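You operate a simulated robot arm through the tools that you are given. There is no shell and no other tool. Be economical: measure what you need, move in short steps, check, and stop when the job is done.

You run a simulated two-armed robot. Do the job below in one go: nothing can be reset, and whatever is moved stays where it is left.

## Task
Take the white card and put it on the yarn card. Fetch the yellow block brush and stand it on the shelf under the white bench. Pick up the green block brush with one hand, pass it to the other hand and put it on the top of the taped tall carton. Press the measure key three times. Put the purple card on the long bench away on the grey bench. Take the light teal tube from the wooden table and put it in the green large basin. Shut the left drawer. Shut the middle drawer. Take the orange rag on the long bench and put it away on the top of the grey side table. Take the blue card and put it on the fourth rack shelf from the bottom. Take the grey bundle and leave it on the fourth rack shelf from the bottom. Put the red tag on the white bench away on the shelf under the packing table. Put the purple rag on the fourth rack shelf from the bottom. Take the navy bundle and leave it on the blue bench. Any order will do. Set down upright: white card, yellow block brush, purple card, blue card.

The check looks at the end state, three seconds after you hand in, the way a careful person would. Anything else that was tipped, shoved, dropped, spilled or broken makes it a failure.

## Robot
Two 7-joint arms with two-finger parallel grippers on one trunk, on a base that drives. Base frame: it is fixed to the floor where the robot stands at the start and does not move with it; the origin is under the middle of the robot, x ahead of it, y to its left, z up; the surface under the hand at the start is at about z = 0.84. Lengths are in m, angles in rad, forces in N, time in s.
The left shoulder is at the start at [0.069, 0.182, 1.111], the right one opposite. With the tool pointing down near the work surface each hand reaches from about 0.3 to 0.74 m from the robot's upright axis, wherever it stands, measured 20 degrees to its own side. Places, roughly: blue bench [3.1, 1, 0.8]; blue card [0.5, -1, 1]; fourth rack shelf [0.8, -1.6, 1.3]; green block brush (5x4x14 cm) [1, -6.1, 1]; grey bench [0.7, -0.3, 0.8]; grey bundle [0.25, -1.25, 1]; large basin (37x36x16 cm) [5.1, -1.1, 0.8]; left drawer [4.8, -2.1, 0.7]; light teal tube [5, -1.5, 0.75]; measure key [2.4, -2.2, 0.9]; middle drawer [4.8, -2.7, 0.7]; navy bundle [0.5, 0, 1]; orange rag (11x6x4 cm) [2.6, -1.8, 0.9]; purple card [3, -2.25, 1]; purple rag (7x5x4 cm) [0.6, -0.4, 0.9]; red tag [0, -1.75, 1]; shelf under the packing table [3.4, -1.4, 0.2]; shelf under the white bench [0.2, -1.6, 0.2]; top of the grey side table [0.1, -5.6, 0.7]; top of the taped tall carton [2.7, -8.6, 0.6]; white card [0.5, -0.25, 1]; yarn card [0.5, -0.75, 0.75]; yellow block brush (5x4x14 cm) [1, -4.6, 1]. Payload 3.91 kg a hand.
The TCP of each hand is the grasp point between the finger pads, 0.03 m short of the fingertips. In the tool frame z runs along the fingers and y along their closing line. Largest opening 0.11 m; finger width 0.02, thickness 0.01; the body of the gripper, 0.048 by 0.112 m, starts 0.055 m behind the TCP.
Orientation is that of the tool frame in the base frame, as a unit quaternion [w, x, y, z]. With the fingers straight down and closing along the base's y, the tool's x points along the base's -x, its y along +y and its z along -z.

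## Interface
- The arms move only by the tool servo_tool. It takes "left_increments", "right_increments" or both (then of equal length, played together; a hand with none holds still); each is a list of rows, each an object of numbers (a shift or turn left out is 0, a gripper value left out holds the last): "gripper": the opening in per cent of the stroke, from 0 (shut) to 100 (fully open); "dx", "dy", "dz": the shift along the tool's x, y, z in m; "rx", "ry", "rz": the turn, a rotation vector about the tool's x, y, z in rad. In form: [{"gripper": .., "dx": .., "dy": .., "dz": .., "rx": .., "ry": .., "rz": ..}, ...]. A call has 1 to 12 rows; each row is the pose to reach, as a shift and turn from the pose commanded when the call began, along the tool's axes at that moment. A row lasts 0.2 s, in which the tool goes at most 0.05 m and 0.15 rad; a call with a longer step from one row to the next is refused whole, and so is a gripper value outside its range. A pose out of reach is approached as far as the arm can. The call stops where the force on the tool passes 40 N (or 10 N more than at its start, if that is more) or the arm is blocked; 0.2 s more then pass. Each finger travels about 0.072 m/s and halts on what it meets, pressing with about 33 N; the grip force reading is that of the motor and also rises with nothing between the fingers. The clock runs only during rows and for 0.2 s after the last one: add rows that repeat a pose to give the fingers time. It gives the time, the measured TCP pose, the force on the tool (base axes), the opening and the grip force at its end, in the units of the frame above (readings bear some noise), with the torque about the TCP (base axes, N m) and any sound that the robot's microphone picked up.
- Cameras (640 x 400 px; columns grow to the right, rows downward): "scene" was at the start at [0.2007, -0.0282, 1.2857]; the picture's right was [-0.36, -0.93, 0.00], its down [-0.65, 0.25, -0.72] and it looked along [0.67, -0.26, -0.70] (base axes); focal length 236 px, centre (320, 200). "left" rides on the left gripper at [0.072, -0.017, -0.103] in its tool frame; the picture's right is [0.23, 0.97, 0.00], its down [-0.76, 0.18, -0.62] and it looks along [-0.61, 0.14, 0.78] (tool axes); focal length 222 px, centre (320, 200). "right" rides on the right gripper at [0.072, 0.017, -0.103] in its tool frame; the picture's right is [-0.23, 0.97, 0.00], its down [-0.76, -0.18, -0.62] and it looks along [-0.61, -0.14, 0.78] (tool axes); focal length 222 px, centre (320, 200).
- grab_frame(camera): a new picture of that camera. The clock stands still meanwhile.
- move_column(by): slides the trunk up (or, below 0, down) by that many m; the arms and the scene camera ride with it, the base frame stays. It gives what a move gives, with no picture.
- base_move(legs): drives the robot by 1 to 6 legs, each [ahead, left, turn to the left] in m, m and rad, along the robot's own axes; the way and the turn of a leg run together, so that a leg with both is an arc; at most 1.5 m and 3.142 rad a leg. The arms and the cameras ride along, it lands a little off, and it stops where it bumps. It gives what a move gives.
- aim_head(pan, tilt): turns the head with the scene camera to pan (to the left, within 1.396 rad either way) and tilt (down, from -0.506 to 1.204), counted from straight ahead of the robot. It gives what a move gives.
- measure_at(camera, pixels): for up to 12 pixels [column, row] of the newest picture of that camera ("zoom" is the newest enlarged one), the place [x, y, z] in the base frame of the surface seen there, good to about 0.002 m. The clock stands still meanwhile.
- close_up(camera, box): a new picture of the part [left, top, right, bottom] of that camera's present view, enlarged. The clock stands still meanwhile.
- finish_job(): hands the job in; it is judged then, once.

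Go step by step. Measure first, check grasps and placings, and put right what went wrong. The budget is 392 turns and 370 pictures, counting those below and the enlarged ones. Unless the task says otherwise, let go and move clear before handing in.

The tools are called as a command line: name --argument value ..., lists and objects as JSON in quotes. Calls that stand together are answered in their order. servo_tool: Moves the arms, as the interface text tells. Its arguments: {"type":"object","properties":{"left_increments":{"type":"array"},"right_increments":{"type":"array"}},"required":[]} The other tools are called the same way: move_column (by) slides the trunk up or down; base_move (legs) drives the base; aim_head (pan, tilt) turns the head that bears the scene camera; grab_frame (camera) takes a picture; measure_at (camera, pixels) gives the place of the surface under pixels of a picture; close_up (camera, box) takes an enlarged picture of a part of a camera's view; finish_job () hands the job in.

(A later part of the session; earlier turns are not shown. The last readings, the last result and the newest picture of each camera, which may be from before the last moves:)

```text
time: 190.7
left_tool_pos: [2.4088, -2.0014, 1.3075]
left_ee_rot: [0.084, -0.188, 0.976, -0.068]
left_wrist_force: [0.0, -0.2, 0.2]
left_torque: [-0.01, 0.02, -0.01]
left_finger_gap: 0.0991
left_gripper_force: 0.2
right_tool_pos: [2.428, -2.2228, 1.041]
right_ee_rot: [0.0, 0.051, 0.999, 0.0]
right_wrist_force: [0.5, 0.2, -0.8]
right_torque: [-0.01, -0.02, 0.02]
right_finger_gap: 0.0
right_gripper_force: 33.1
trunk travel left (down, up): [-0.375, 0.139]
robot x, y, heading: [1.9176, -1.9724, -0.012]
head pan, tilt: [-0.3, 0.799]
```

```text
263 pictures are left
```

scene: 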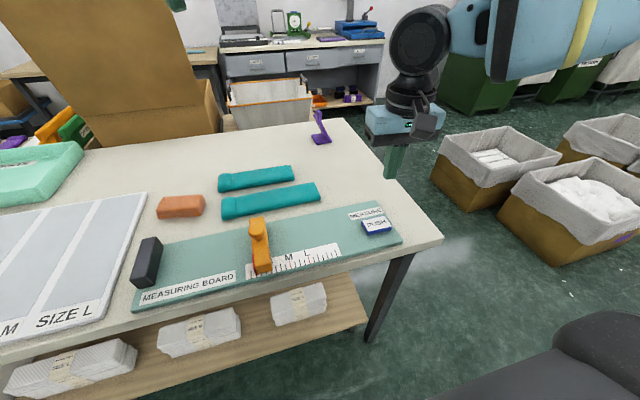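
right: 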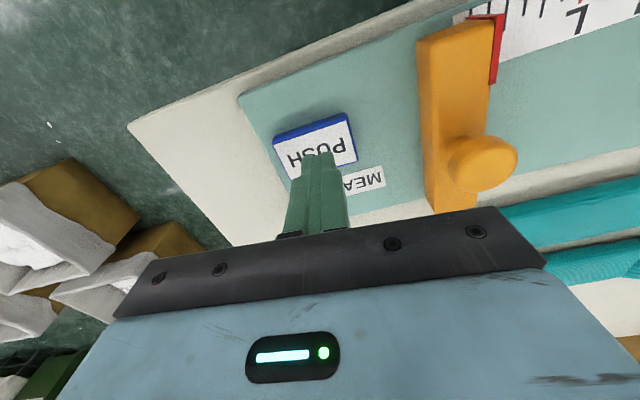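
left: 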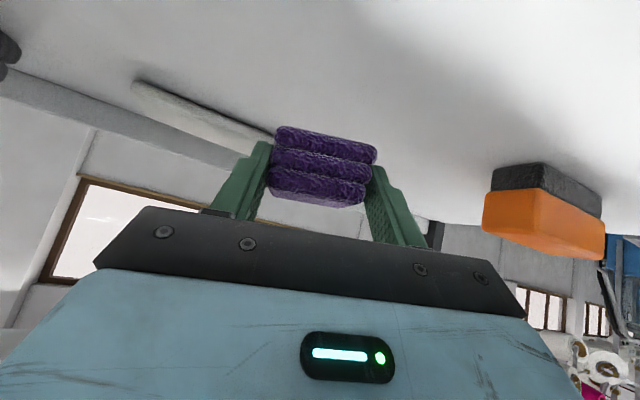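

Three clicks registered, and the orange slider stepped along. Next the drawers and tube; I look at the desk and the floor between.

aim_head --pan -0.35 --tilt 0.35

grab_frame --camera "scene"

measure_at --camera "scene" --pixels '[[240, 190], [310, 180], [350, 195], [395, 160], [440, 250], [450, 290], [520, 350], [240, 250], [300, 240], [500, 230], [560, 260], [370, 215]]'

```text
time: 191.6
left_tool_pos: [2.4074, -2.0014, 1.3068]
left_ee_rot: [0.083, -0.189, 0.976, -0.067]
left_wrist_force: [0.4, 0.2, 0.2]
left_torque: [-0.01, 0.01, -0.01]
left_finger_gap: 0.099
left_gripper_force: 0.0
right_tool_pos: [2.4285, -2.222, 1.0419]
right_ee_rot: [0.0, 0.052, 0.999, 0.0]
right_wrist_force: [0.0, -0.1, -0.2]
right_torque: [0.01, 0.0, 0.0]
right_finger_gap: 0.0
right_gripper_force: 32.7
trunk travel left (down, up): [-0.375, 0.139]
robot x, y, heading: [1.9182, -1.9685, -0.008]
head pan, tilt: [-0.351, 0.351]
```

```text
262 pictures are left
```

scene: 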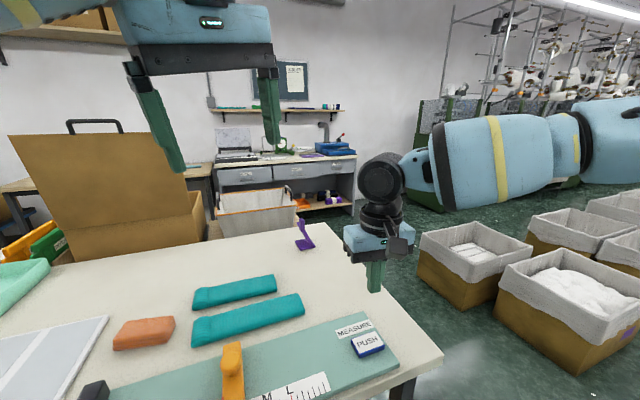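

```text
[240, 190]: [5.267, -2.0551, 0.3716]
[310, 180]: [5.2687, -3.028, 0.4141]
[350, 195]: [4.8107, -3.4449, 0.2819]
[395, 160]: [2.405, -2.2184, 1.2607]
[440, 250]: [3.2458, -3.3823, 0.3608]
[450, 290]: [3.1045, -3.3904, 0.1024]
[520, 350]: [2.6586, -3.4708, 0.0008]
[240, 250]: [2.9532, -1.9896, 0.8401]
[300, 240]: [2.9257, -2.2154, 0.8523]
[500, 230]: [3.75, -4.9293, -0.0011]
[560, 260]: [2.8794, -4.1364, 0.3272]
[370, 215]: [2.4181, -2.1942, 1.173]
```

I drive around the table's end: right 0.88, then ahead 1.0 m, and look.

base_move --legs '[[0, -0.88, 0], [1.0, 0, 0]]'

aim_head --pan 0.2 --tilt 0.4

grab_frame --camera "scene"

```text
time: 204.4
left_tool_pos: [3.3972, -2.9538, 1.3069]
left_ee_rot: [0.082, -0.159, 0.981, -0.071]
left_wrist_force: [-0.2, 0.2, 0.2]
left_torque: [-0.01, 0.0, 0.01]
left_finger_gap: 0.0989
left_gripper_force: 0.1
right_tool_pos: [3.4045, -3.1748, 1.041]
right_ee_rot: [0.0, 0.08, 0.997, 0.0]
right_wrist_force: [0.4, -0.4, 0.0]
right_torque: [-0.01, -0.01, -0.01]
right_finger_gap: 0.0
right_gripper_force: 33.0
trunk travel left (down, up): [-0.375, 0.139]
robot x, y, heading: [2.9108, -2.8972, -0.064]
head pan, tilt: [-0.351, 0.351]
```

```text
time: 205.4
left_tool_pos: [3.398, -2.9536, 1.3068]
left_ee_rot: [0.082, -0.159, 0.981, -0.07]
left_wrist_force: [0.0, -0.3, 0.5]
left_torque: [0.0, 0.0, 0.0]
left_finger_gap: 0.0989
left_gripper_force: 0.0
right_tool_pos: [3.4047, -3.1747, 1.0408]
right_ee_rot: [0.002, 0.08, 0.997, 0.0]
right_wrist_force: [-0.2, -0.3, -0.7]
right_torque: [0.0, 0.0, -0.01]
right_finger_gap: 0.0
right_gripper_force: 32.5
trunk travel left (down, up): [-0.375, 0.139]
robot x, y, heading: [2.9111, -2.8902, -0.064]
head pan, tilt: [0.201, 0.4]
```

```text
261 pictures are left
```

scene: 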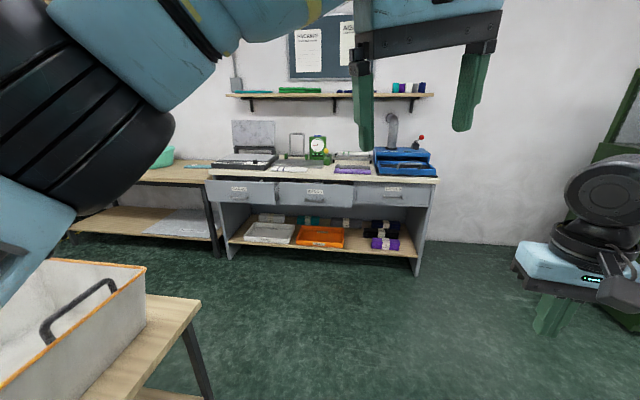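

The left and middle drawers stick out. I measure their fronts and the desk.

close_up --camera "scene" --box '[180, 130, 440, 290]'

measure_at --camera "zoom" --pixels '[[150, 145], [90, 130], [200, 145], [330, 150], [260, 160], [410, 150], [520, 150], [620, 155], [70, 100], [300, 100], [520, 110], [580, 330]]'

```text
2.46 times, centred on (310, 210) of scene
```

zoom: 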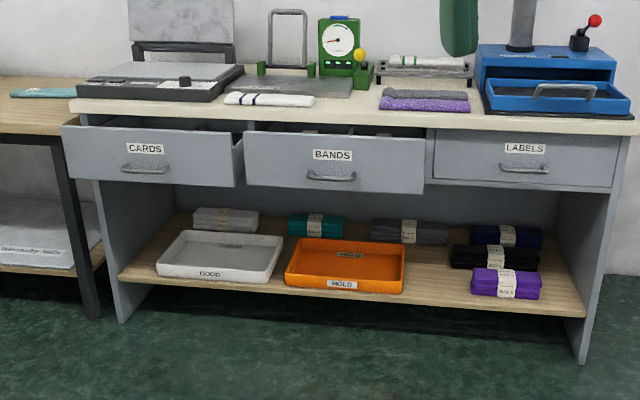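

```text
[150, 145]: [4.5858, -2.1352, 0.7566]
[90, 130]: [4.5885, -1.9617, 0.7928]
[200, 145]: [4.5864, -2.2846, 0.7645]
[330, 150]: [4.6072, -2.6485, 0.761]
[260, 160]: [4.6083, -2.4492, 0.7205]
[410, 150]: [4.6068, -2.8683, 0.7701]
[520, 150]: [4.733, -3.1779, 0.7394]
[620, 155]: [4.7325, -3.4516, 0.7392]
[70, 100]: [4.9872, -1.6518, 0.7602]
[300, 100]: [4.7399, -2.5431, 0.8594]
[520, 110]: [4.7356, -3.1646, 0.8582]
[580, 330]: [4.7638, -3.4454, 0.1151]
```

The closed front plane is x=4.733; the left is open 0.147 m, the middle 0.125 m. I check the crate table's extent before driving up.

measure_at --camera "scene" --pixels '[[198, 302], [145, 275], [150, 290], [60, 262], [205, 385], [215, 250], [222, 235], [80, 235], [100, 205], [180, 215]]'

```text
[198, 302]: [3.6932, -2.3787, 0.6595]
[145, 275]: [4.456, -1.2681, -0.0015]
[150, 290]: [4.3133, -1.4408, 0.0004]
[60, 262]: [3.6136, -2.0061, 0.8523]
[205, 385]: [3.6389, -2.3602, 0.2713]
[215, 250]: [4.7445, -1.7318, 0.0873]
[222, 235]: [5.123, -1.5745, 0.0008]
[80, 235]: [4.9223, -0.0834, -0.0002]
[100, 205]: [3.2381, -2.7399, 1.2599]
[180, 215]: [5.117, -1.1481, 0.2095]
```

The crate table reaches (3.69,−2.38), so I stay at x≥4.05. I drive ahead 1.13 m straightening the heading, then left 0.45 m.

base_move --legs '[[0, 0, 0.064], [1.13, 0, 0], [0, 0.46, 0]]'

servo_tool --right_increments '[{"dx": 0.012, "rx": -0.0063, "ry": -0.1308, "rz": -0.0152}, {"dx": 0.024, "rx": -0.0126, "ry": -0.2617, "rz": -0.0303}, {"dx": 0.036, "rx": -0.0189, "ry": -0.3925, "rz": -0.0455}, {"dx": 0.048, "rx": -0.0252, "ry": -0.5233, "rz": -0.0607}, {"dx": 0.06, "rx": -0.0315, "ry": -0.6542, "rz": -0.0758}, {"dx": 0.07, "rx": -0.0378, "ry": -0.785, "rz": -0.091}, {"dx": 0.07, "rx": -0.0378, "ry": -0.785, "rz": -0.091}]' --left_increments '[{"dy": 0.045, "rx": 0.0037, "ry": -0.1008, "rz": 0.0688}, {"dy": 0.09, "rx": 0.0073, "ry": -0.2017, "rz": 0.1376}, {"dy": 0.135, "rx": 0.011, "ry": -0.3025, "rz": 0.2064}, {"dy": 0.18, "rx": 0.0147, "ry": -0.4033, "rz": 0.2751}, {"dy": 0.225, "rx": 0.0183, "ry": -0.5042, "rz": 0.3439}, {"dy": 0.27, "rx": 0.022, "ry": -0.605, "rz": 0.4127}, {"dy": 0.3, "rx": 0.022, "ry": -0.605, "rz": 0.4127, "gripper": 0}]'

grab_frame --camera "scene"

```text
time: 215.8
left_tool_pos: [4.557, -2.4879, 1.3065]
left_ee_rot: [0.082, -0.18, 0.978, -0.068]
left_wrist_force: [-0.1, 0.6, 0.6]
left_torque: [0.0, 0.0, 0.02]
left_finger_gap: 0.0992
left_gripper_force: 0.1
right_tool_pos: [4.5735, -2.7076, 1.0405]
right_ee_rot: [0.001, 0.059, 0.998, 0.0]
right_wrist_force: [0.0, 0.5, -0.4]
right_torque: [0.0, -0.01, -0.04]
right_finger_gap: 0.0
right_gripper_force: 33.3
trunk travel left (down, up): [-0.375, 0.139]
robot x, y, heading: [4.0656, -2.4475, -0.017]
head pan, tilt: [0.201, 0.4]
```

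```text
time: 217.4
left_tool_pos: [4.4537, -2.2085, 1.2559]
left_ee_rot: [0.384, 0.008, 0.923, -0.003]
left_wrist_force: [0.6, 0.7, 0.8]
left_torque: [0.03, 0.0, -0.04]
left_finger_gap: 0.0433
left_gripper_force: 0.0
right_tool_pos: [4.5136, -2.6983, 1.0445]
right_ee_rot: [0.383, 0.009, 0.924, -0.005]
right_wrist_force: [0.1, 0.3, -0.5]
right_torque: [0.01, 0.01, 0.02]
right_finger_gap: 0.0
right_gripper_force: 33.2
right hand out of reach, approached as far as the arm can: row 6, 7
trunk travel left (down, up): [-0.375, 0.139]
robot x, y, heading: [4.0695, -2.4465, -0.023]
head pan, tilt: [0.201, 0.4]
```

```text
259 pictures are left
```

scene: 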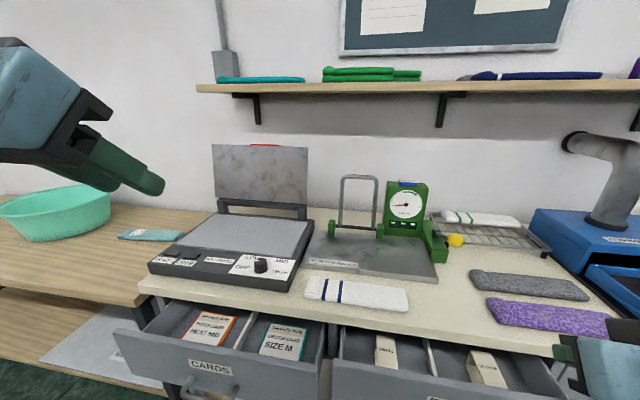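

Both tools are at 45°. I lower the trunk 0.25 m so the right fingertips face the middle drawer.

move_column --by -0.25

aim_head --pan -0.2 --tilt 0.6

grab_frame --camera "scene"

```text
time: 219.8
left_tool_pos: [4.4558, -2.2107, 1.0114]
left_ee_rot: [0.381, 0.009, 0.924, -0.004]
left_wrist_force: [-0.9, -0.5, 0.2]
left_torque: [0.03, 0.02, 0.02]
left_finger_gap: 0.0001
left_gripper_force: 33.2
right_tool_pos: [4.5492, -2.7011, 0.7177]
right_ee_rot: [0.288, 0.01, 0.958, -0.004]
right_wrist_force: [-0.4, -0.7, 10.0]
right_torque: [0.0, -0.21, 0.0]
right_finger_gap: 0.0
right_gripper_force: 33.3
trunk travel left (down, up): [-0.13, 0.384]
robot x, y, heading: [4.0688, -2.4484, -0.019]
head pan, tilt: [0.201, 0.4]
stopped: the force on the tool passed its limit at 53 N (the readings are from after the stop); the commanded pose is now the measured one
```

```text
time: 220.6
left_tool_pos: [4.4552, -2.2108, 1.0103]
left_ee_rot: [0.381, 0.009, 0.925, -0.005]
left_wrist_force: [0.3, -0.8, -0.1]
left_torque: [0.0, 0.02, -0.01]
left_finger_gap: 0.0
left_gripper_force: 33.0
right_tool_pos: [4.5473, -2.7017, 0.7156]
right_ee_rot: [0.286, 0.009, 0.958, -0.005]
right_wrist_force: [0.0, -0.5, 0.4]
right_torque: [-0.01, 0.1, -0.03]
right_finger_gap: 0.0001
right_gripper_force: 33.5
trunk travel left (down, up): [-0.13, 0.384]
robot x, y, heading: [4.0688, -2.4505, -0.019]
head pan, tilt: [-0.201, 0.6]
```

```text
258 pictures are left
```

scene: 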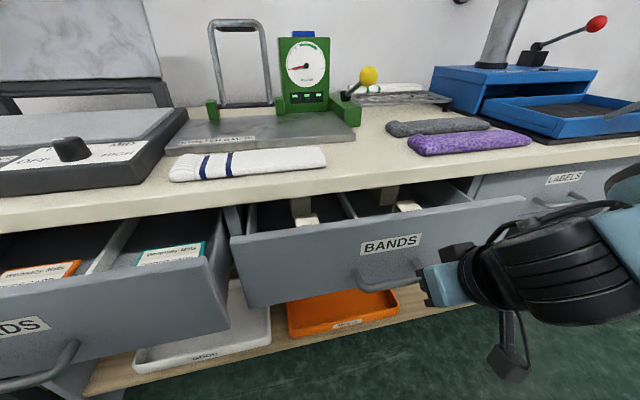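

The right fingers brushed the middle drawer's handle. I back off 6 cm, rise above the handle and look.

servo_tool --right_increments '[{"dx": 0.025, "dz": -0.0165}, {"dx": 0.05, "dz": -0.033}, {"dx": 0.03, "dz": -0.064}, {"dx": 0.005, "dz": -0.1, "ry": -0.1}, {"dx": 0.005, "dz": -0.1, "ry": -0.2}, {"dx": 0.005, "dz": -0.1, "ry": -0.2}]'

grab_frame --camera "scene"

measure_at --camera "scene" --pixels '[[390, 245], [300, 250], [385, 270], [480, 215], [250, 290], [370, 280], [20, 325], [200, 290], [60, 350], [120, 310]]'

```text
time: 222.0
left_tool_pos: [4.4554, -2.2102, 1.0113]
left_ee_rot: [0.381, 0.009, 0.924, -0.005]
left_wrist_force: [-0.7, -0.5, -0.2]
left_torque: [0.01, 0.02, 0.0]
left_finger_gap: 0.0
left_gripper_force: 33.0
right_tool_pos: [4.5563, -2.7019, 0.825]
right_ee_rot: [0.379, 0.01, 0.925, -0.005]
right_wrist_force: [0.4, 0.8, 0.4]
right_torque: [0.0, 0.04, -0.03]
right_finger_gap: 0.0
right_gripper_force: 32.9
right hand out of reach, approached as far as the arm can: row 1, 2, 3, 4, 5, 6
trunk travel left (down, up): [-0.13, 0.384]
robot x, y, heading: [4.0696, -2.4482, -0.022]
head pan, tilt: [-0.201, 0.6]
```

```text
257 pictures are left
```

scene: 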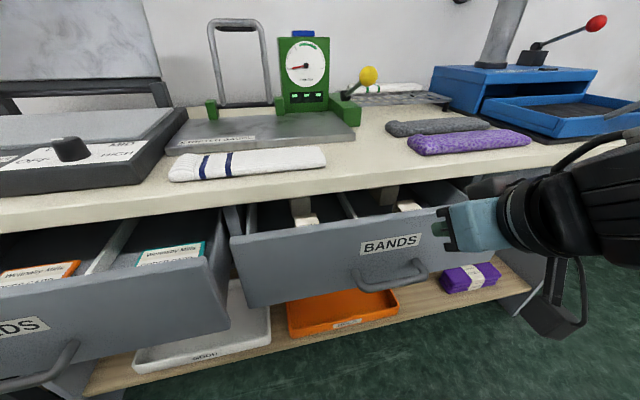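

```text
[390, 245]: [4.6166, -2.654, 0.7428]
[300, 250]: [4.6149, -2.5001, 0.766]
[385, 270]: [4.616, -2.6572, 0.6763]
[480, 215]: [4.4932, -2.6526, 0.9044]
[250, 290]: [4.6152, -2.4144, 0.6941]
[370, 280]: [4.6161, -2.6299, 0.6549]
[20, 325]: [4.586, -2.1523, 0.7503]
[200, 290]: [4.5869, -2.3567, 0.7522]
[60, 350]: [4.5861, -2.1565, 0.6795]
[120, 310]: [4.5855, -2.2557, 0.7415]
```

I align the right fingertips with the middle drawer front (z≈0.77, y≈−2.655) and push forward.

servo_tool --right_increments '[{"dx": 0.0124, "dy": 0.022, "dz": 0.0124}, {"dx": 0.0247, "dy": 0.045, "dz": 0.0247}, {"dx": 0.0036, "dy": 0.045, "dz": 0.0458}, {"dx": -0.0176, "dy": 0.045, "dz": 0.067}, {"dx": -0.0388, "dy": 0.045, "dz": 0.0882}, {"dx": -0.06, "dy": 0.045, "dz": 0.1094}, {"dx": -0.0742, "dy": 0.045, "dz": 0.1236}, {"dx": -0.0848, "dy": 0.045, "dz": 0.1342}]'

grab_frame --camera "scene"

measure_at --camera "scene" --pixels '[[300, 235], [380, 250], [260, 270], [560, 180], [20, 325]]'

```text
time: 223.8
left_tool_pos: [4.4548, -2.2123, 1.0108]
left_ee_rot: [0.381, 0.01, 0.925, -0.005]
left_wrist_force: [0.5, 0.4, 0.7]
left_torque: [0.0, 0.01, 0.0]
left_finger_gap: 0.0003
left_gripper_force: 33.0
right_tool_pos: [4.7053, -2.6554, 0.7851]
right_ee_rot: [0.374, 0.008, 0.927, -0.004]
right_wrist_force: [-12.4, -1.2, 4.5]
right_torque: [0.04, 0.08, 0.01]
right_finger_gap: 0.0
right_gripper_force: 33.1
trunk travel left (down, up): [-0.13, 0.384]
robot x, y, heading: [4.0701, -2.4505, -0.025]
head pan, tilt: [-0.201, 0.6]
stopped in row 8 (right hand): the force on the tool passed its limit at 49 N (the readings are from after the stop); the commanded pose is now the measured one
```

```text
256 pictures are left
```

scene: 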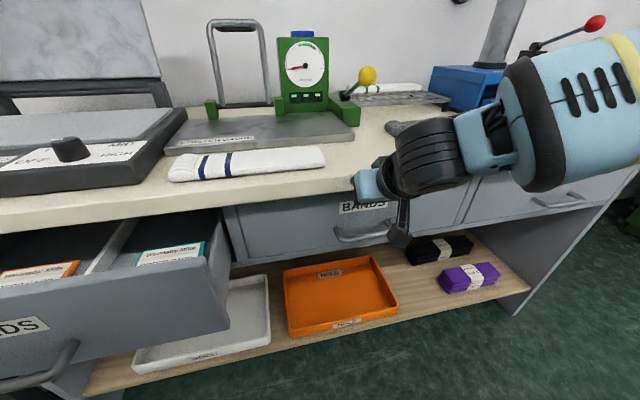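

```text
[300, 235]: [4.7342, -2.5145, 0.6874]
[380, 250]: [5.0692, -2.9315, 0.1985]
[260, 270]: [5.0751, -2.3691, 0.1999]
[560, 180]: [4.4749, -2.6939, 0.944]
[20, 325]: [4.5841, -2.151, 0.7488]
```

The middle drawer is flush (x=4.734). Now I retract the right hand and lower and push with the left hand on the left drawer.

servo_tool --right_increments '[{"dx": 0.03, "dz": -0.03}, {"dx": 0.03, "dz": -0.06}, {"dx": 0.01, "dz": -0.1}, {"dx": -0.01, "dz": -0.14}, {"dx": -0.04, "dz": -0.17}, {"dx": -0.04, "dz": -0.17}]' --left_increments '[{"dx": 0.03, "dy": 0.014, "dz": 0.03}, {"dx": 0.06, "dy": 0.028, "dz": 0.06}, {"dx": 0.09, "dy": 0.042, "dz": 0.09}, {"dx": 0.12, "dy": 0.056, "dz": 0.12}, {"dx": 0.15, "dy": 0.07, "dz": 0.15}, {"dx": 0.1556, "dy": 0.07, "dz": 0.1556}]'

aim_head --pan 0.2 --tilt 0.6

grab_frame --camera "scene"

```text
time: 225.2
left_tool_pos: [4.5436, -2.1009, 0.8289]
left_ee_rot: [0.38, 0.01, 0.925, -0.005]
left_wrist_force: [0.2, 0.0, -1.3]
left_torque: [0.01, -0.02, 0.05]
left_finger_gap: 0.0001
left_gripper_force: 33.2
left hand out of reach, approached as far as the arm can: row 2, 3, 4, 5, 6
right_tool_pos: [4.6174, -2.6496, 0.9359]
right_ee_rot: [0.373, 0.008, 0.928, -0.005]
right_wrist_force: [1.3, 0.2, -0.2]
right_torque: [-0.01, 0.02, -0.02]
right_finger_gap: 0.0001
right_gripper_force: 32.6
trunk travel left (down, up): [-0.13, 0.384]
robot x, y, heading: [4.0675, -2.4498, -0.023]
head pan, tilt: [-0.201, 0.6]
```

```text
time: 226.1
left_tool_pos: [4.5427, -2.1003, 0.8295]
left_ee_rot: [0.381, 0.01, 0.924, -0.005]
left_wrist_force: [0.4, 0.2, -0.5]
left_torque: [-0.01, 0.03, -0.03]
left_finger_gap: 0.0001
left_gripper_force: 33.2
right_tool_pos: [4.6164, -2.6492, 0.9368]
right_ee_rot: [0.373, 0.008, 0.928, -0.005]
right_wrist_force: [-0.3, 0.0, -0.4]
right_torque: [-0.01, -0.02, 0.01]
right_finger_gap: 0.0004
right_gripper_force: 32.7
trunk travel left (down, up): [-0.13, 0.384]
robot x, y, heading: [4.0692, -2.451, -0.026]
head pan, tilt: [0.201, 0.6]
```

```text
255 pictures are left
```

scene: 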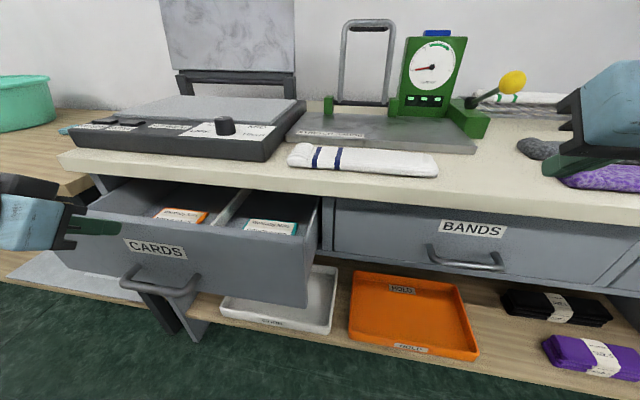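

The left tip (z≈0.808) is near the drawer's top edge; I lower 4 cm more before pushing.

servo_tool --left_increments '[{"dx": 0.016, "dy": -0.02, "dz": 0.016}, {"dx": 0.03, "dy": -0.03, "dz": 0.03}, {"dx": 0.03, "dy": -0.03, "dz": 0.03}]'

close_up --camera "scene" --box '[0, 140, 220, 300]'

```text
time: 226.9
left_tool_pos: [4.5635, -2.1243, 0.7974]
left_ee_rot: [0.381, 0.01, 0.925, -0.005]
left_wrist_force: [-0.5, 0.4, -0.5]
left_torque: [0.01, 0.02, 0.0]
left_finger_gap: 0.0
left_gripper_force: 32.9
left hand out of reach, approached as far as the arm can: row 1, 2, 3
right_tool_pos: [4.6165, -2.6499, 0.9361]
right_ee_rot: [0.374, 0.009, 0.927, -0.005]
right_wrist_force: [0.0, -1.0, -0.6]
right_torque: [-0.02, 0.03, 0.01]
right_finger_gap: 0.0
right_gripper_force: 32.4
trunk travel left (down, up): [-0.13, 0.384]
robot x, y, heading: [4.0683, -2.4533, -0.026]
head pan, tilt: [0.201, 0.6]
```

```text
2.50 times, centred on (110, 220) of scene
```

zoom: 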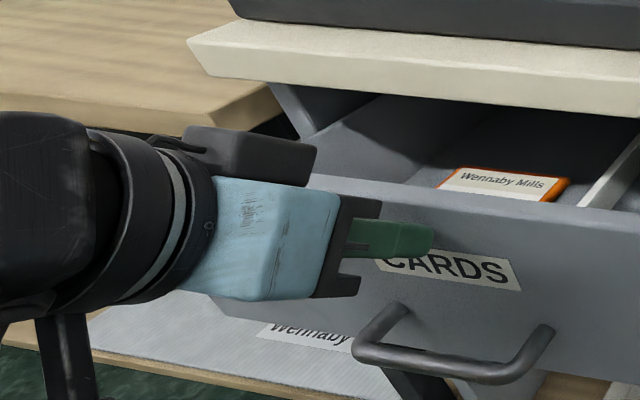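

The fingertip faces the drawer above its handle. I push forward until it closes.

servo_tool --left_increments '[{"dx": -0.0212, "dz": 0.0212}, {"dx": -0.0424, "dz": 0.0424}, {"dx": -0.0636, "dz": 0.0636}, {"dx": -0.0848, "dz": 0.0848}, {"dx": -0.0989, "dz": 0.0989}, {"dx": -0.113, "dz": 0.113}]'

grab_frame --camera "scene"

measure_at --camera "scene" --pixels '[[280, 230], [250, 260], [220, 220], [400, 220], [330, 215]]'

```text
time: 228.2
left_tool_pos: [4.7021, -2.1243, 0.7886]
left_ee_rot: [0.371, 0.011, 0.929, -0.004]
left_wrist_force: [-5.0, 1.0, -1.3]
left_torque: [-0.06, -0.05, 0.07]
left_finger_gap: 0.0001
left_gripper_force: 33.4
right_tool_pos: [4.6168, -2.6478, 0.9368]
right_ee_rot: [0.373, 0.007, 0.928, -0.005]
right_wrist_force: [0.5, 0.3, 0.1]
right_torque: [-0.03, 0.04, 0.03]
right_finger_gap: 0.0001
right_gripper_force: 32.9
trunk travel left (down, up): [-0.13, 0.384]
robot x, y, heading: [4.0664, -2.4493, -0.018]
head pan, tilt: [0.201, 0.6]
stopped in row 6 (left hand): the force on the tool passed its limit at 54 N (the readings are from after the stop); the commanded pose is now the measured one
```

```text
253 pictures are left
```

scene: 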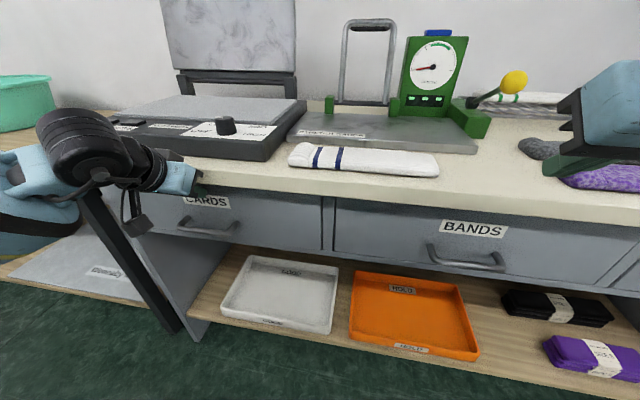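

```text
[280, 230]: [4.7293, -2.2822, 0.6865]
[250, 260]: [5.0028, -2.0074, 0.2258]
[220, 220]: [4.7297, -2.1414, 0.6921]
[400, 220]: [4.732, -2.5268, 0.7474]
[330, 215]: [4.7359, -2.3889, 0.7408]
```

Left drawer reads 4.7295 versus 4.733, maybe 3 mm short; I give one more push there.

servo_tool --left_increments '[{"dx": -0.004, "dz": 0.004}, {"dx": -0.008, "dz": 0.008}, {"dx": -0.012, "dz": 0.012}, {"dx": -0.014, "dz": 0.014}]'

servo_tool --left_increments '[{"dx": 0.02, "dz": -0.02}, {"dx": 0.03, "dz": -0.06}, {"dx": 0.01, "dz": -0.1}, {"dx": -0.02, "dz": -0.13}, {"dx": -0.05, "dz": -0.165}, {"dx": -0.08, "dz": -0.195}, {"dx": -0.08, "dz": -0.195}]'

close_up --camera "scene" --box '[80, 120, 480, 300]'

measure_at --camera "zoom" --pixels '[[360, 190], [150, 160], [250, 200], [410, 190], [500, 210], [330, 140]]'

```text
time: 228.6
left_tool_pos: [4.7051, -2.1239, 0.7866]
left_ee_rot: [0.364, 0.011, 0.931, -0.002]
left_wrist_force: [-6.1, -0.5, -0.8]
left_torque: [-0.01, -0.08, 0.05]
left_finger_gap: 0.0001
left_gripper_force: 33.2
right_tool_pos: [4.6159, -2.6473, 0.9357]
right_ee_rot: [0.374, 0.007, 0.928, -0.005]
right_wrist_force: [0.6, 0.2, 0.0]
right_torque: [-0.03, 0.01, 0.01]
right_finger_gap: 0.0
right_gripper_force: 33.4
trunk travel left (down, up): [-0.13, 0.384]
robot x, y, heading: [4.0681, -2.4507, -0.01]
head pan, tilt: [0.201, 0.6]
stopped in row 2 (left hand): the force on the tool passed its limit at 47 N (the readings are from after the stop); the commanded pose is now the measured one
```

```text
time: 230.2
left_tool_pos: [4.6327, -2.1253, 0.9815]
left_ee_rot: [0.364, 0.011, 0.931, -0.002]
left_wrist_force: [-0.2, -0.7, -0.3]
left_torque: [0.0, -0.01, 0.03]
left_finger_gap: 0.0
left_gripper_force: 32.9
right_tool_pos: [4.616, -2.6478, 0.9368]
right_ee_rot: [0.373, 0.008, 0.928, -0.005]
right_wrist_force: [0.4, 0.3, 0.3]
right_torque: [0.02, 0.0, -0.01]
right_finger_gap: 0.0002
right_gripper_force: 33.3
trunk travel left (down, up): [-0.13, 0.384]
robot x, y, heading: [4.0661, -2.4506, -0.021]
head pan, tilt: [0.201, 0.6]
```

```text
1.60 times, centred on (280, 210) of scene
```

zoom: 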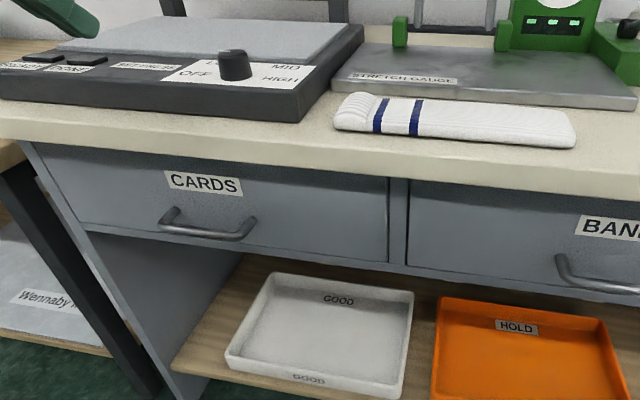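

```text
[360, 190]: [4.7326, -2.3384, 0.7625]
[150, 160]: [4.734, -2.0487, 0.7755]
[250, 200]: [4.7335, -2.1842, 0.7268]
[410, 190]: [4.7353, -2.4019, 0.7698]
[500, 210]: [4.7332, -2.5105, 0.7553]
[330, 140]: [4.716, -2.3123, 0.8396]
```

Both drawers are flush. I raise the trunk again and strafe left to the wooden table with the tube and basin.

move_column --by 0.25

base_move --legs '[[0, 0.75, 0.02]]'

aim_head --pan 0.25 --tilt 0.65

grab_frame --camera "scene"

```text
time: 232.8
left_tool_pos: [4.6312, -2.1227, 1.234]
left_ee_rot: [0.364, 0.012, 0.931, -0.003]
left_wrist_force: [0.0, -0.4, 0.2]
left_torque: [0.0, 0.04, -0.01]
left_finger_gap: 0.0001
left_gripper_force: 33.1
right_tool_pos: [4.6171, -2.6493, 1.1846]
right_ee_rot: [0.373, 0.007, 0.928, -0.005]
right_wrist_force: [-0.1, 0.0, 0.2]
right_torque: [0.0, 0.02, -0.02]
right_finger_gap: 0.0001
right_gripper_force: 33.1
trunk travel left (down, up): [-0.38, 0.134]
robot x, y, heading: [4.0688, -2.4519, -0.022]
head pan, tilt: [0.201, 0.6]
```

```text
time: 239.7
left_tool_pos: [4.6312, -1.3742, 1.234]
left_ee_rot: [0.364, 0.003, 0.931, 0.0]
left_wrist_force: [0.5, 0.3, -0.3]
left_torque: [0.03, -0.01, 0.0]
left_finger_gap: 0.0
left_gripper_force: 32.9
right_tool_pos: [4.6282, -1.8991, 1.1866]
right_ee_rot: [0.374, -0.002, 0.928, -0.001]
right_wrist_force: [-0.1, 0.3, -0.5]
right_torque: [-0.01, 0.0, -0.01]
right_finger_gap: 0.0
right_gripper_force: 32.3
trunk travel left (down, up): [-0.38, 0.134]
robot x, y, heading: [4.0776, -1.7114, 0.003]
head pan, tilt: [0.201, 0.6]
```

```text
time: 240.3
left_tool_pos: [4.6332, -1.3737, 1.2343]
left_ee_rot: [0.365, 0.002, 0.931, 0.0]
left_wrist_force: [-0.9, 0.2, -0.5]
left_torque: [-0.04, 0.02, 0.02]
left_finger_gap: 0.0003
left_gripper_force: 33.1
right_tool_pos: [4.6279, -1.9, 1.1864]
right_ee_rot: [0.373, -0.002, 0.928, -0.001]
right_wrist_force: [-0.1, -0.1, 0.5]
right_torque: [0.05, 0.02, -0.03]
right_finger_gap: 0.0
right_gripper_force: 33.3
trunk travel left (down, up): [-0.38, 0.134]
robot x, y, heading: [4.0743, -1.713, 0.004]
head pan, tilt: [0.25, 0.649]
```

```text
251 pictures are left
```

scene: 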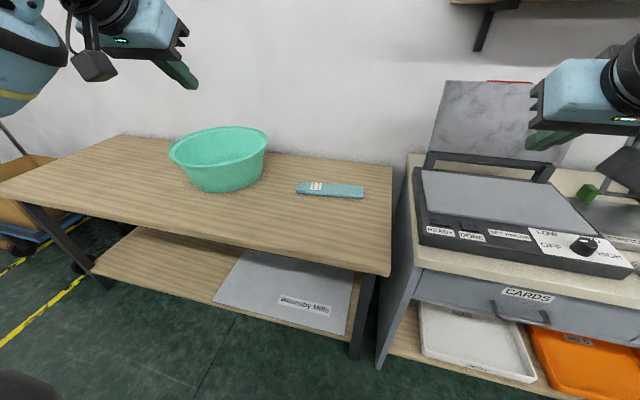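

I measure the tube (330,190) and the basin (220,158).

close_up --camera "scene" --box '[150, 110, 390, 260]'

measure_at --camera "scene" --pixels '[[299, 189], [362, 192], [330, 186], [330, 195], [300, 182], [220, 150], [170, 150], [266, 135], [220, 128], [225, 190], [222, 178], [260, 245]]'

```text
2.67 times, centred on (270, 185) of scene
```

zoom: 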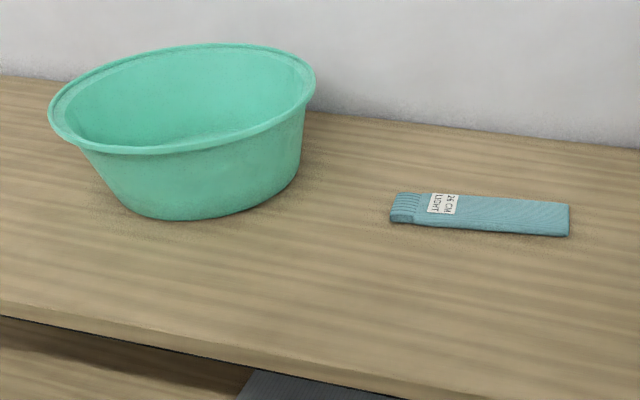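

```text
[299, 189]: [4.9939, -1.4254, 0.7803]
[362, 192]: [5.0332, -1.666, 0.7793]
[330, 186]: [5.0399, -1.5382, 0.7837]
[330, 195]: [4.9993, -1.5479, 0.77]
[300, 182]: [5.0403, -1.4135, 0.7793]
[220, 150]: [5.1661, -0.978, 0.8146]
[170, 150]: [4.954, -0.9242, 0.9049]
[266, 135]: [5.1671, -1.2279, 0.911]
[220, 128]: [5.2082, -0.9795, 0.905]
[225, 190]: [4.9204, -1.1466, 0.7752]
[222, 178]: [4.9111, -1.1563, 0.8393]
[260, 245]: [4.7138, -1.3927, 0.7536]
```

Tube: centre ≈(5.02,−1.54), axis along y, 0.05 wide, top 0.783, table 0.754. I drive closer and turn the left tool to point down, closing along x.

base_move --legs '[[0.24, 0.08, 0]]'

servo_tool --left_increments '[{"gripper": 80, "rx": -0.0488, "ry": 0.0488, "rz": -0.1246}, {"rx": -0.0975, "ry": 0.0975, "rz": -0.2492}, {"rx": -0.1463, "ry": 0.1463, "rz": -0.3738}, {"rx": -0.195, "ry": 0.195, "rz": -0.4983}, {"rx": -0.2438, "ry": 0.2438, "rz": -0.6229}, {"rx": -0.2925, "ry": 0.2925, "rz": -0.7475}, {"rx": -0.3413, "ry": 0.3413, "rz": -0.8721}, {"rx": -0.39, "ry": 0.39, "rz": -0.9967}, {"rx": -0.4388, "ry": 0.4388, "rz": -1.1213}, {"rx": -0.4875, "ry": 0.4875, "rz": -1.2458}, {"rx": -0.5363, "ry": 0.5363, "rz": -1.3704}, {"rx": -0.585, "ry": 0.585, "rz": -1.495}]'

grab_frame --camera "scene"

grab_frame --camera "left"

```text
time: 242.2
left_tool_pos: [4.8673, -1.2919, 1.2356]
left_ee_rot: [0.364, 0.0, 0.931, 0.001]
left_wrist_force: [0.8, 0.3, -0.3]
left_torque: [0.0, 0.0, -0.03]
left_finger_gap: 0.0
left_gripper_force: 33.0
right_tool_pos: [4.866, -1.8185, 1.1861]
right_ee_rot: [0.374, -0.005, 0.927, -0.001]
right_wrist_force: [-0.2, 0.2, -0.5]
right_torque: [0.01, -0.02, -0.01]
right_finger_gap: 0.0
right_gripper_force: 33.2
trunk travel left (down, up): [-0.38, 0.134]
robot x, y, heading: [4.311, -1.6344, 0.009]
head pan, tilt: [0.25, 0.649]
```

```text
time: 244.8
left_tool_pos: [4.8672, -1.2917, 1.2339]
left_ee_rot: [0.0, 0.71, -0.704, -0.001]
left_wrist_force: [-0.6, 0.1, 0.2]
left_torque: [-0.02, 0.01, -0.03]
left_finger_gap: 0.0879
left_gripper_force: 0.0
right_tool_pos: [4.867, -1.8186, 1.1865]
right_ee_rot: [0.374, -0.005, 0.927, 0.0]
right_wrist_force: [-0.2, -0.2, -0.4]
right_torque: [0.01, 0.01, 0.0]
right_finger_gap: 0.0
right_gripper_force: 33.1
trunk travel left (down, up): [-0.38, 0.134]
robot x, y, heading: [4.3109, -1.6336, 0.004]
head pan, tilt: [0.25, 0.649]
```

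```text
249 pictures are left
```

scene: 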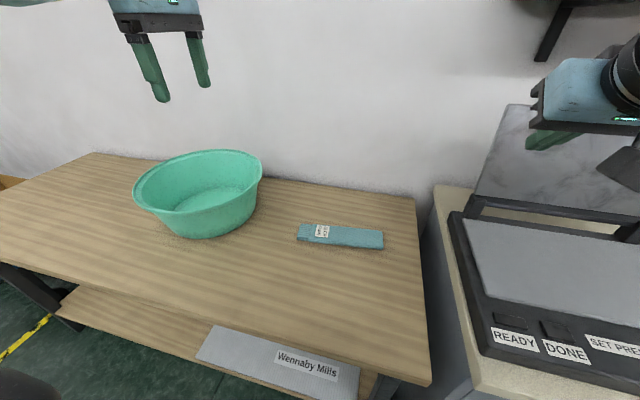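

```text
248 pictures are left
```

left: 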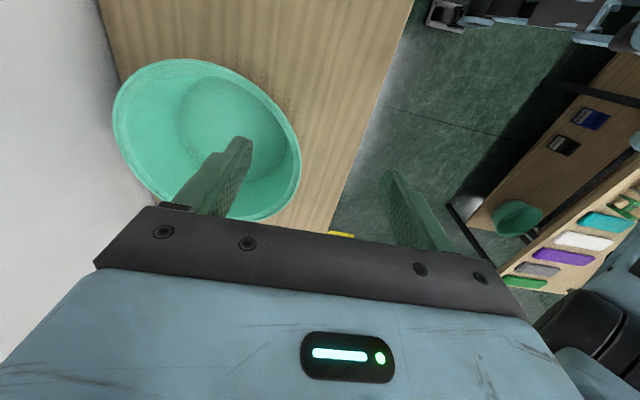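

measure_at --camera "scene" --pixels '[[300, 229], [300, 238], [382, 234], [382, 246], [340, 230], [340, 243], [320, 234], [360, 238], [150, 185], [262, 170], [205, 150], [200, 237]]'

```text
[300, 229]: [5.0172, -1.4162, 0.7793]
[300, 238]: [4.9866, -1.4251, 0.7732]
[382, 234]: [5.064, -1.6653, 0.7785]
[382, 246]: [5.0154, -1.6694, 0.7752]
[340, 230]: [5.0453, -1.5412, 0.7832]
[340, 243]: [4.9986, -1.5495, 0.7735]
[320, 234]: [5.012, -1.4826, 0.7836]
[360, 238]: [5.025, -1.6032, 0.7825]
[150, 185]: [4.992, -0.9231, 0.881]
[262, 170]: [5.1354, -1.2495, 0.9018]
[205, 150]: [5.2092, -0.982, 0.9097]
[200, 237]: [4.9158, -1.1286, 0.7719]
```

Grip point (5.02,−1.545), axis slightly turned (−0.15). I move above it and check.

servo_tool --left_increments '[{"dx": 0.036, "dy": -0.022, "rz": -0.05}, {"dx": 0.072, "dy": -0.044, "rz": -0.1}, {"dx": 0.108, "dy": -0.066, "rz": -0.15}, {"dx": 0.144, "dy": -0.088, "rz": -0.15, "dz": 0.02}, {"dx": 0.18, "dy": -0.11, "rz": -0.15, "dz": 0.045}, {"dx": 0.216, "dy": -0.132, "rz": -0.15, "dz": 0.07}, {"dx": 0.253, "dy": -0.153, "rz": -0.15, "dz": 0.09}, {"dx": 0.253, "dy": -0.153, "rz": -0.15, "dz": 0.138}, {"dx": 0.253, "dy": -0.153, "rz": -0.15, "dz": 0.186}, {"dx": 0.253, "dy": -0.153, "rz": -0.15, "dz": 0.234}, {"dx": 0.253, "dy": -0.153, "rz": -0.15, "dz": 0.282}, {"dx": 0.253, "dy": -0.153, "rz": -0.15, "dz": 0.33}]'

grab_frame --camera "scene"

grab_frame --camera "left"

```text
time: 247.4
left_tool_pos: [4.9972, -1.5461, 0.9083]
left_ee_rot: [-0.001, 0.761, -0.649, 0.0]
left_wrist_force: [0.0, 0.1, -0.1]
left_torque: [-0.02, 0.02, 0.04]
left_finger_gap: 0.0879
left_gripper_force: 0.1
left hand out of reach, approached as far as the arm can: row 4, 5, 6, 7, 8, 9, 10, 11, 12
right_tool_pos: [4.8676, -1.8181, 1.1861]
right_ee_rot: [0.374, -0.006, 0.927, 0.001]
right_wrist_force: [0.0, 0.8, -1.1]
right_torque: [0.03, 0.0, -0.03]
right_finger_gap: 0.0
right_gripper_force: 32.6
trunk travel left (down, up): [-0.38, 0.134]
robot x, y, heading: [4.3151, -1.637, 0.005]
head pan, tilt: [0.25, 0.649]
```

```text
247 pictures are left
```

scene: 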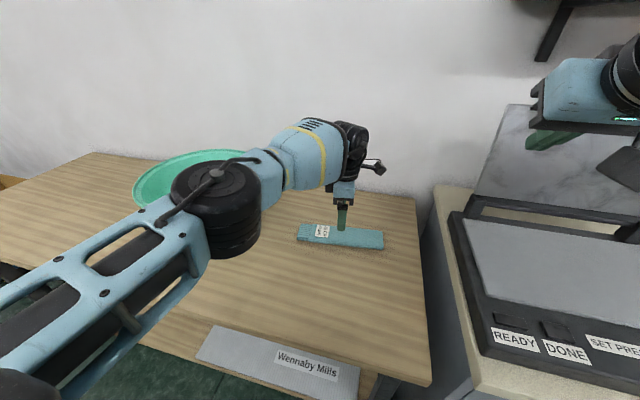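

```text
246 pictures are left
```

left: 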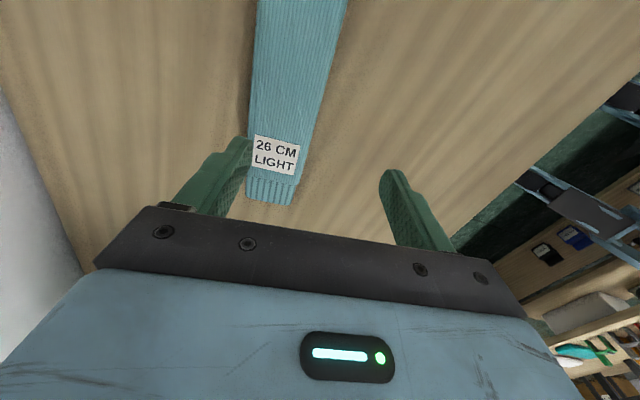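

The tube is parallel to the fingers, but the hand is 2 cm short. I check the elbow versus the basin, then drive 4 cm closer.

measure_at --camera "scene" --pixels '[[215, 190], [220, 235], [195, 165], [240, 250], [430, 340], [340, 225]]'

base_move --legs '[[0.04, 0, 0]]'

```text
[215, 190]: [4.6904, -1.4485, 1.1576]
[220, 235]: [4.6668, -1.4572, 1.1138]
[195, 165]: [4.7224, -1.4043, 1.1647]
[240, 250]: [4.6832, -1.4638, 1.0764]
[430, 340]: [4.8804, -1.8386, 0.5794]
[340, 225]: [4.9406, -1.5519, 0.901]
```

```text
time: 248.2
left_tool_pos: [5.0348, -1.5467, 0.9102]
left_ee_rot: [0.0, 0.76, -0.649, -0.001]
left_wrist_force: [0.1, -0.6, -0.7]
left_torque: [-0.02, 0.0, -0.02]
left_finger_gap: 0.0881
left_gripper_force: 0.0
right_tool_pos: [4.9062, -1.8176, 1.1858]
right_ee_rot: [0.373, -0.006, 0.928, 0.001]
right_wrist_force: [-0.4, -0.4, 0.0]
right_torque: [-0.01, -0.01, -0.01]
right_finger_gap: 0.0002
right_gripper_force: 32.8
trunk travel left (down, up): [-0.38, 0.134]
robot x, y, heading: [4.3507, -1.6324, 0.008]
head pan, tilt: [0.25, 0.649]
```

servo_tool --left_increments '[{"dy": 0.0128, "dx": -0.002, "dz": 0.02}, {"dy": 0.0128, "dx": -0.002, "dz": 0.06}, {"dy": 0.0128, "dx": -0.002, "dz": 0.085}, {"dy": 0.0128, "dx": -0.002, "dz": 0.085}]'

grab_frame --camera "left"

close_up --camera "scene" --box '[270, 160, 410, 270]'

```text
time: 249.2
left_tool_pos: [5.0224, -1.5476, 0.8252]
left_ee_rot: [0.0, 0.76, -0.65, 0.0]
left_wrist_force: [0.0, -0.4, -0.4]
left_torque: [0.0, -0.01, -0.02]
left_finger_gap: 0.0879
left_gripper_force: 0.1
right_tool_pos: [4.9052, -1.818, 1.1862]
right_ee_rot: [0.374, -0.005, 0.927, 0.001]
right_wrist_force: [-0.1, 0.3, 0.2]
right_torque: [0.04, -0.01, 0.01]
right_finger_gap: 0.0
right_gripper_force: 32.6
trunk travel left (down, up): [-0.38, 0.134]
robot x, y, heading: [4.3482, -1.6344, 0.001]
head pan, tilt: [0.25, 0.649]
```

```text
245 pictures are left
```

left: 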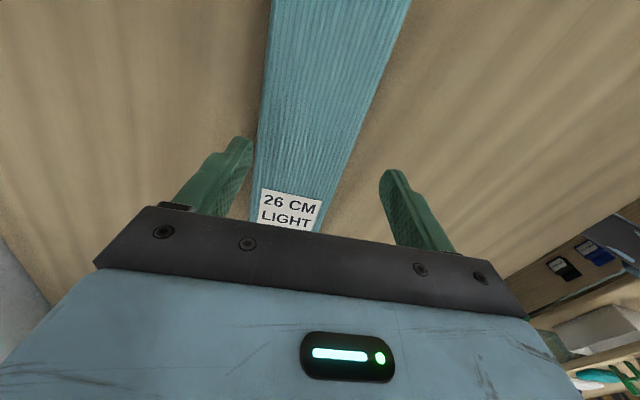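

```text
3.64 times, centred on (340, 215) of scene
```

zoom: 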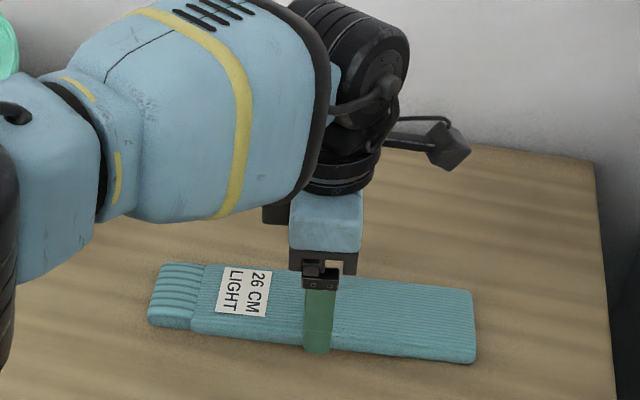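

The fingers straddle the tube. I go down to TCP z≈0.788 and close.

servo_tool --left_increments '[{"dz": 0.02}, {"dz": 0.036}, {"dz": 0.036, "gripper": 0}, {"dz": 0.036, "gripper": 0}, {"dz": 0.036, "gripper": 0}, {"dz": 0.036, "gripper": 0}]'

servo_tool --left_increments '[{"dz": -0.04}, {"dz": -0.08}, {"dz": -0.12}, {"dz": -0.16}, {"dz": -0.2}, {"dz": -0.24}, {"dz": -0.24}]'

grab_frame --camera "left"

grab_frame --camera "scene"

```text
time: 249.8
left_tool_pos: [5.0301, -1.5459, 0.8084]
left_ee_rot: [-0.009, 0.761, -0.649, 0.011]
left_wrist_force: [5.7, -0.8, 13.2]
left_torque: [0.27, -0.79, -0.02]
left_finger_gap: 0.0906
left_gripper_force: 3.0
right_tool_pos: [4.9047, -1.8179, 1.1859]
right_ee_rot: [0.374, -0.004, 0.927, 0.0]
right_wrist_force: [-0.5, -0.5, -0.4]
right_torque: [-0.02, 0.01, -0.02]
right_finger_gap: 0.0004
right_gripper_force: 33.5
trunk travel left (down, up): [-0.38, 0.134]
robot x, y, heading: [4.3523, -1.6326, 0.003]
head pan, tilt: [0.25, 0.649]
stopped in row 2 (left hand): the force on the tool passed its limit at 45 N (the readings are from after the stop); the commanded pose is now the measured one
```

```text
time: 251.4
left_tool_pos: [5.0256, -1.5457, 1.0458]
left_ee_rot: [-0.007, 0.761, -0.649, 0.008]
left_wrist_force: [-0.5, -0.7, -0.5]
left_torque: [-0.01, 0.02, 0.01]
left_finger_gap: 0.088
left_gripper_force: 0.0
right_tool_pos: [4.9065, -1.8178, 1.1862]
right_ee_rot: [0.374, -0.004, 0.927, -0.001]
right_wrist_force: [0.6, 0.6, -0.1]
right_torque: [-0.01, 0.01, 0.01]
right_finger_gap: 0.0003
right_gripper_force: 33.0
trunk travel left (down, up): [-0.38, 0.134]
robot x, y, heading: [4.3524, -1.6332, 0.007]
head pan, tilt: [0.25, 0.649]
```

```text
243 pictures are left
```

left: 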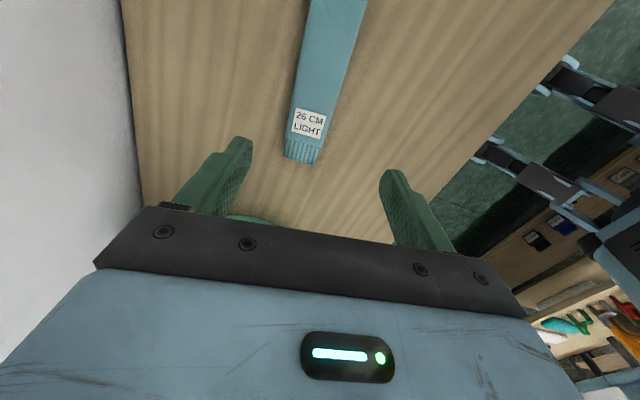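

```text
242 pictures are left
```

scene: 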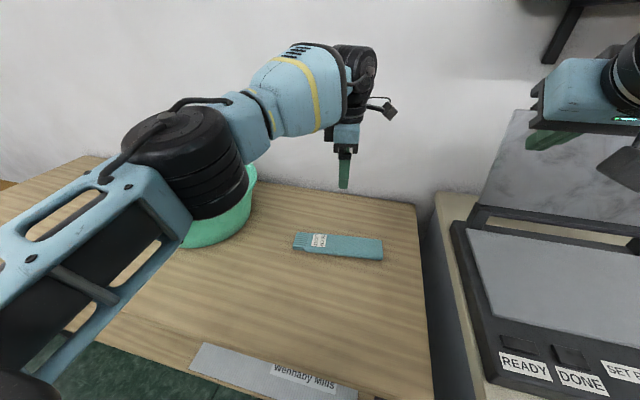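

Something stopped the far finger at tip z≈0.778. I measure the tube and table again from above.

measure_at --camera "left" --pixels '[[305, 150], [295, 100], [345, 100], [315, 50], [350, 50], [250, 60], [400, 60], [330, 10], [280, 150], [350, 140], [307, 10], [368, 10]]'

measure_at --camera "scene" --pixels '[[340, 228], [340, 238], [340, 250], [340, 255], [390, 225], [296, 240], [382, 248]]'

```text
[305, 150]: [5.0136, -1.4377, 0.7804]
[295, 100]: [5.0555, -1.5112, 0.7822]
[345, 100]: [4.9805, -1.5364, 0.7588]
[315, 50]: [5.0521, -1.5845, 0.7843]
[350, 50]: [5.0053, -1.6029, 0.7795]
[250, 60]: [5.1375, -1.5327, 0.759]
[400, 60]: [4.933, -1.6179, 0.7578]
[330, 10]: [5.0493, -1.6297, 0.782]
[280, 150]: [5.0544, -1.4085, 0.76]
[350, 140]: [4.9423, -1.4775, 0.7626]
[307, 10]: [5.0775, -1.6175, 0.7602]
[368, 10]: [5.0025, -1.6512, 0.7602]
```

```text
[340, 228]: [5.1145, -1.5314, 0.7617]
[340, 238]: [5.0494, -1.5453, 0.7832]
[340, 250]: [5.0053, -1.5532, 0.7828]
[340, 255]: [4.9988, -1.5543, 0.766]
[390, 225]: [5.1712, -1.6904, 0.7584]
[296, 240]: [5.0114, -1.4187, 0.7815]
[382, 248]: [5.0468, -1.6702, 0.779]
```

The far finger likely caught the tube's far edge. I open fully, shift 4 mm in +x and descend again to TCP z≈0.796.

servo_tool --left_increments '[{"gripper": 100, "dy": -0.004, "dz": 0.04}, {"dy": -0.004, "dz": 0.085}, {"dy": -0.004, "dz": 0.13}, {"dy": -0.004, "dz": 0.175}, {"dy": -0.004, "dz": 0.205}, {"dy": -0.004, "dz": 0.225}, {"dy": -0.004, "dz": 0.24}, {"dy": -0.004, "dz": 0.249}, {"dy": -0.004, "dz": 0.249}]'

grab_frame --camera "left"

```text
time: 253.4
left_tool_pos: [5.0283, -1.5448, 0.7958]
left_ee_rot: [-0.006, 0.76, -0.65, 0.007]
left_wrist_force: [1.1, 0.2, 1.0]
left_torque: [-0.01, 0.02, 0.0]
left_finger_gap: 0.1101
left_gripper_force: 0.1
left hand out of reach, approached as far as the arm can: row 8, 9
right_tool_pos: [4.9057, -1.8183, 1.1868]
right_ee_rot: [0.374, -0.004, 0.927, -0.001]
right_wrist_force: [-0.5, 1.0, 0.0]
right_torque: [-0.02, -0.02, 0.02]
right_finger_gap: 0.0
right_gripper_force: 33.5
trunk travel left (down, up): [-0.38, 0.134]
robot x, y, heading: [4.3513, -1.6314, 0.007]
head pan, tilt: [0.25, 0.649]
```

```text
241 pictures are left
```

left: 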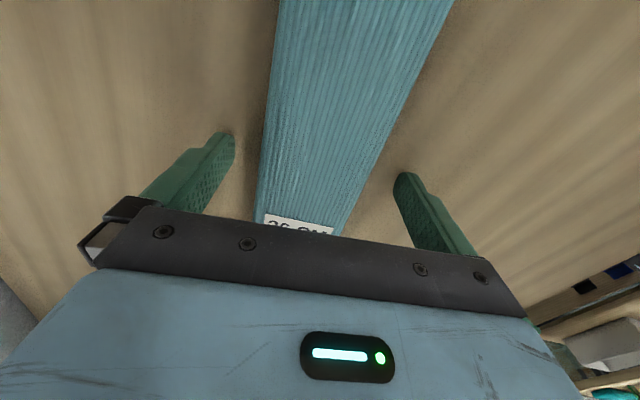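

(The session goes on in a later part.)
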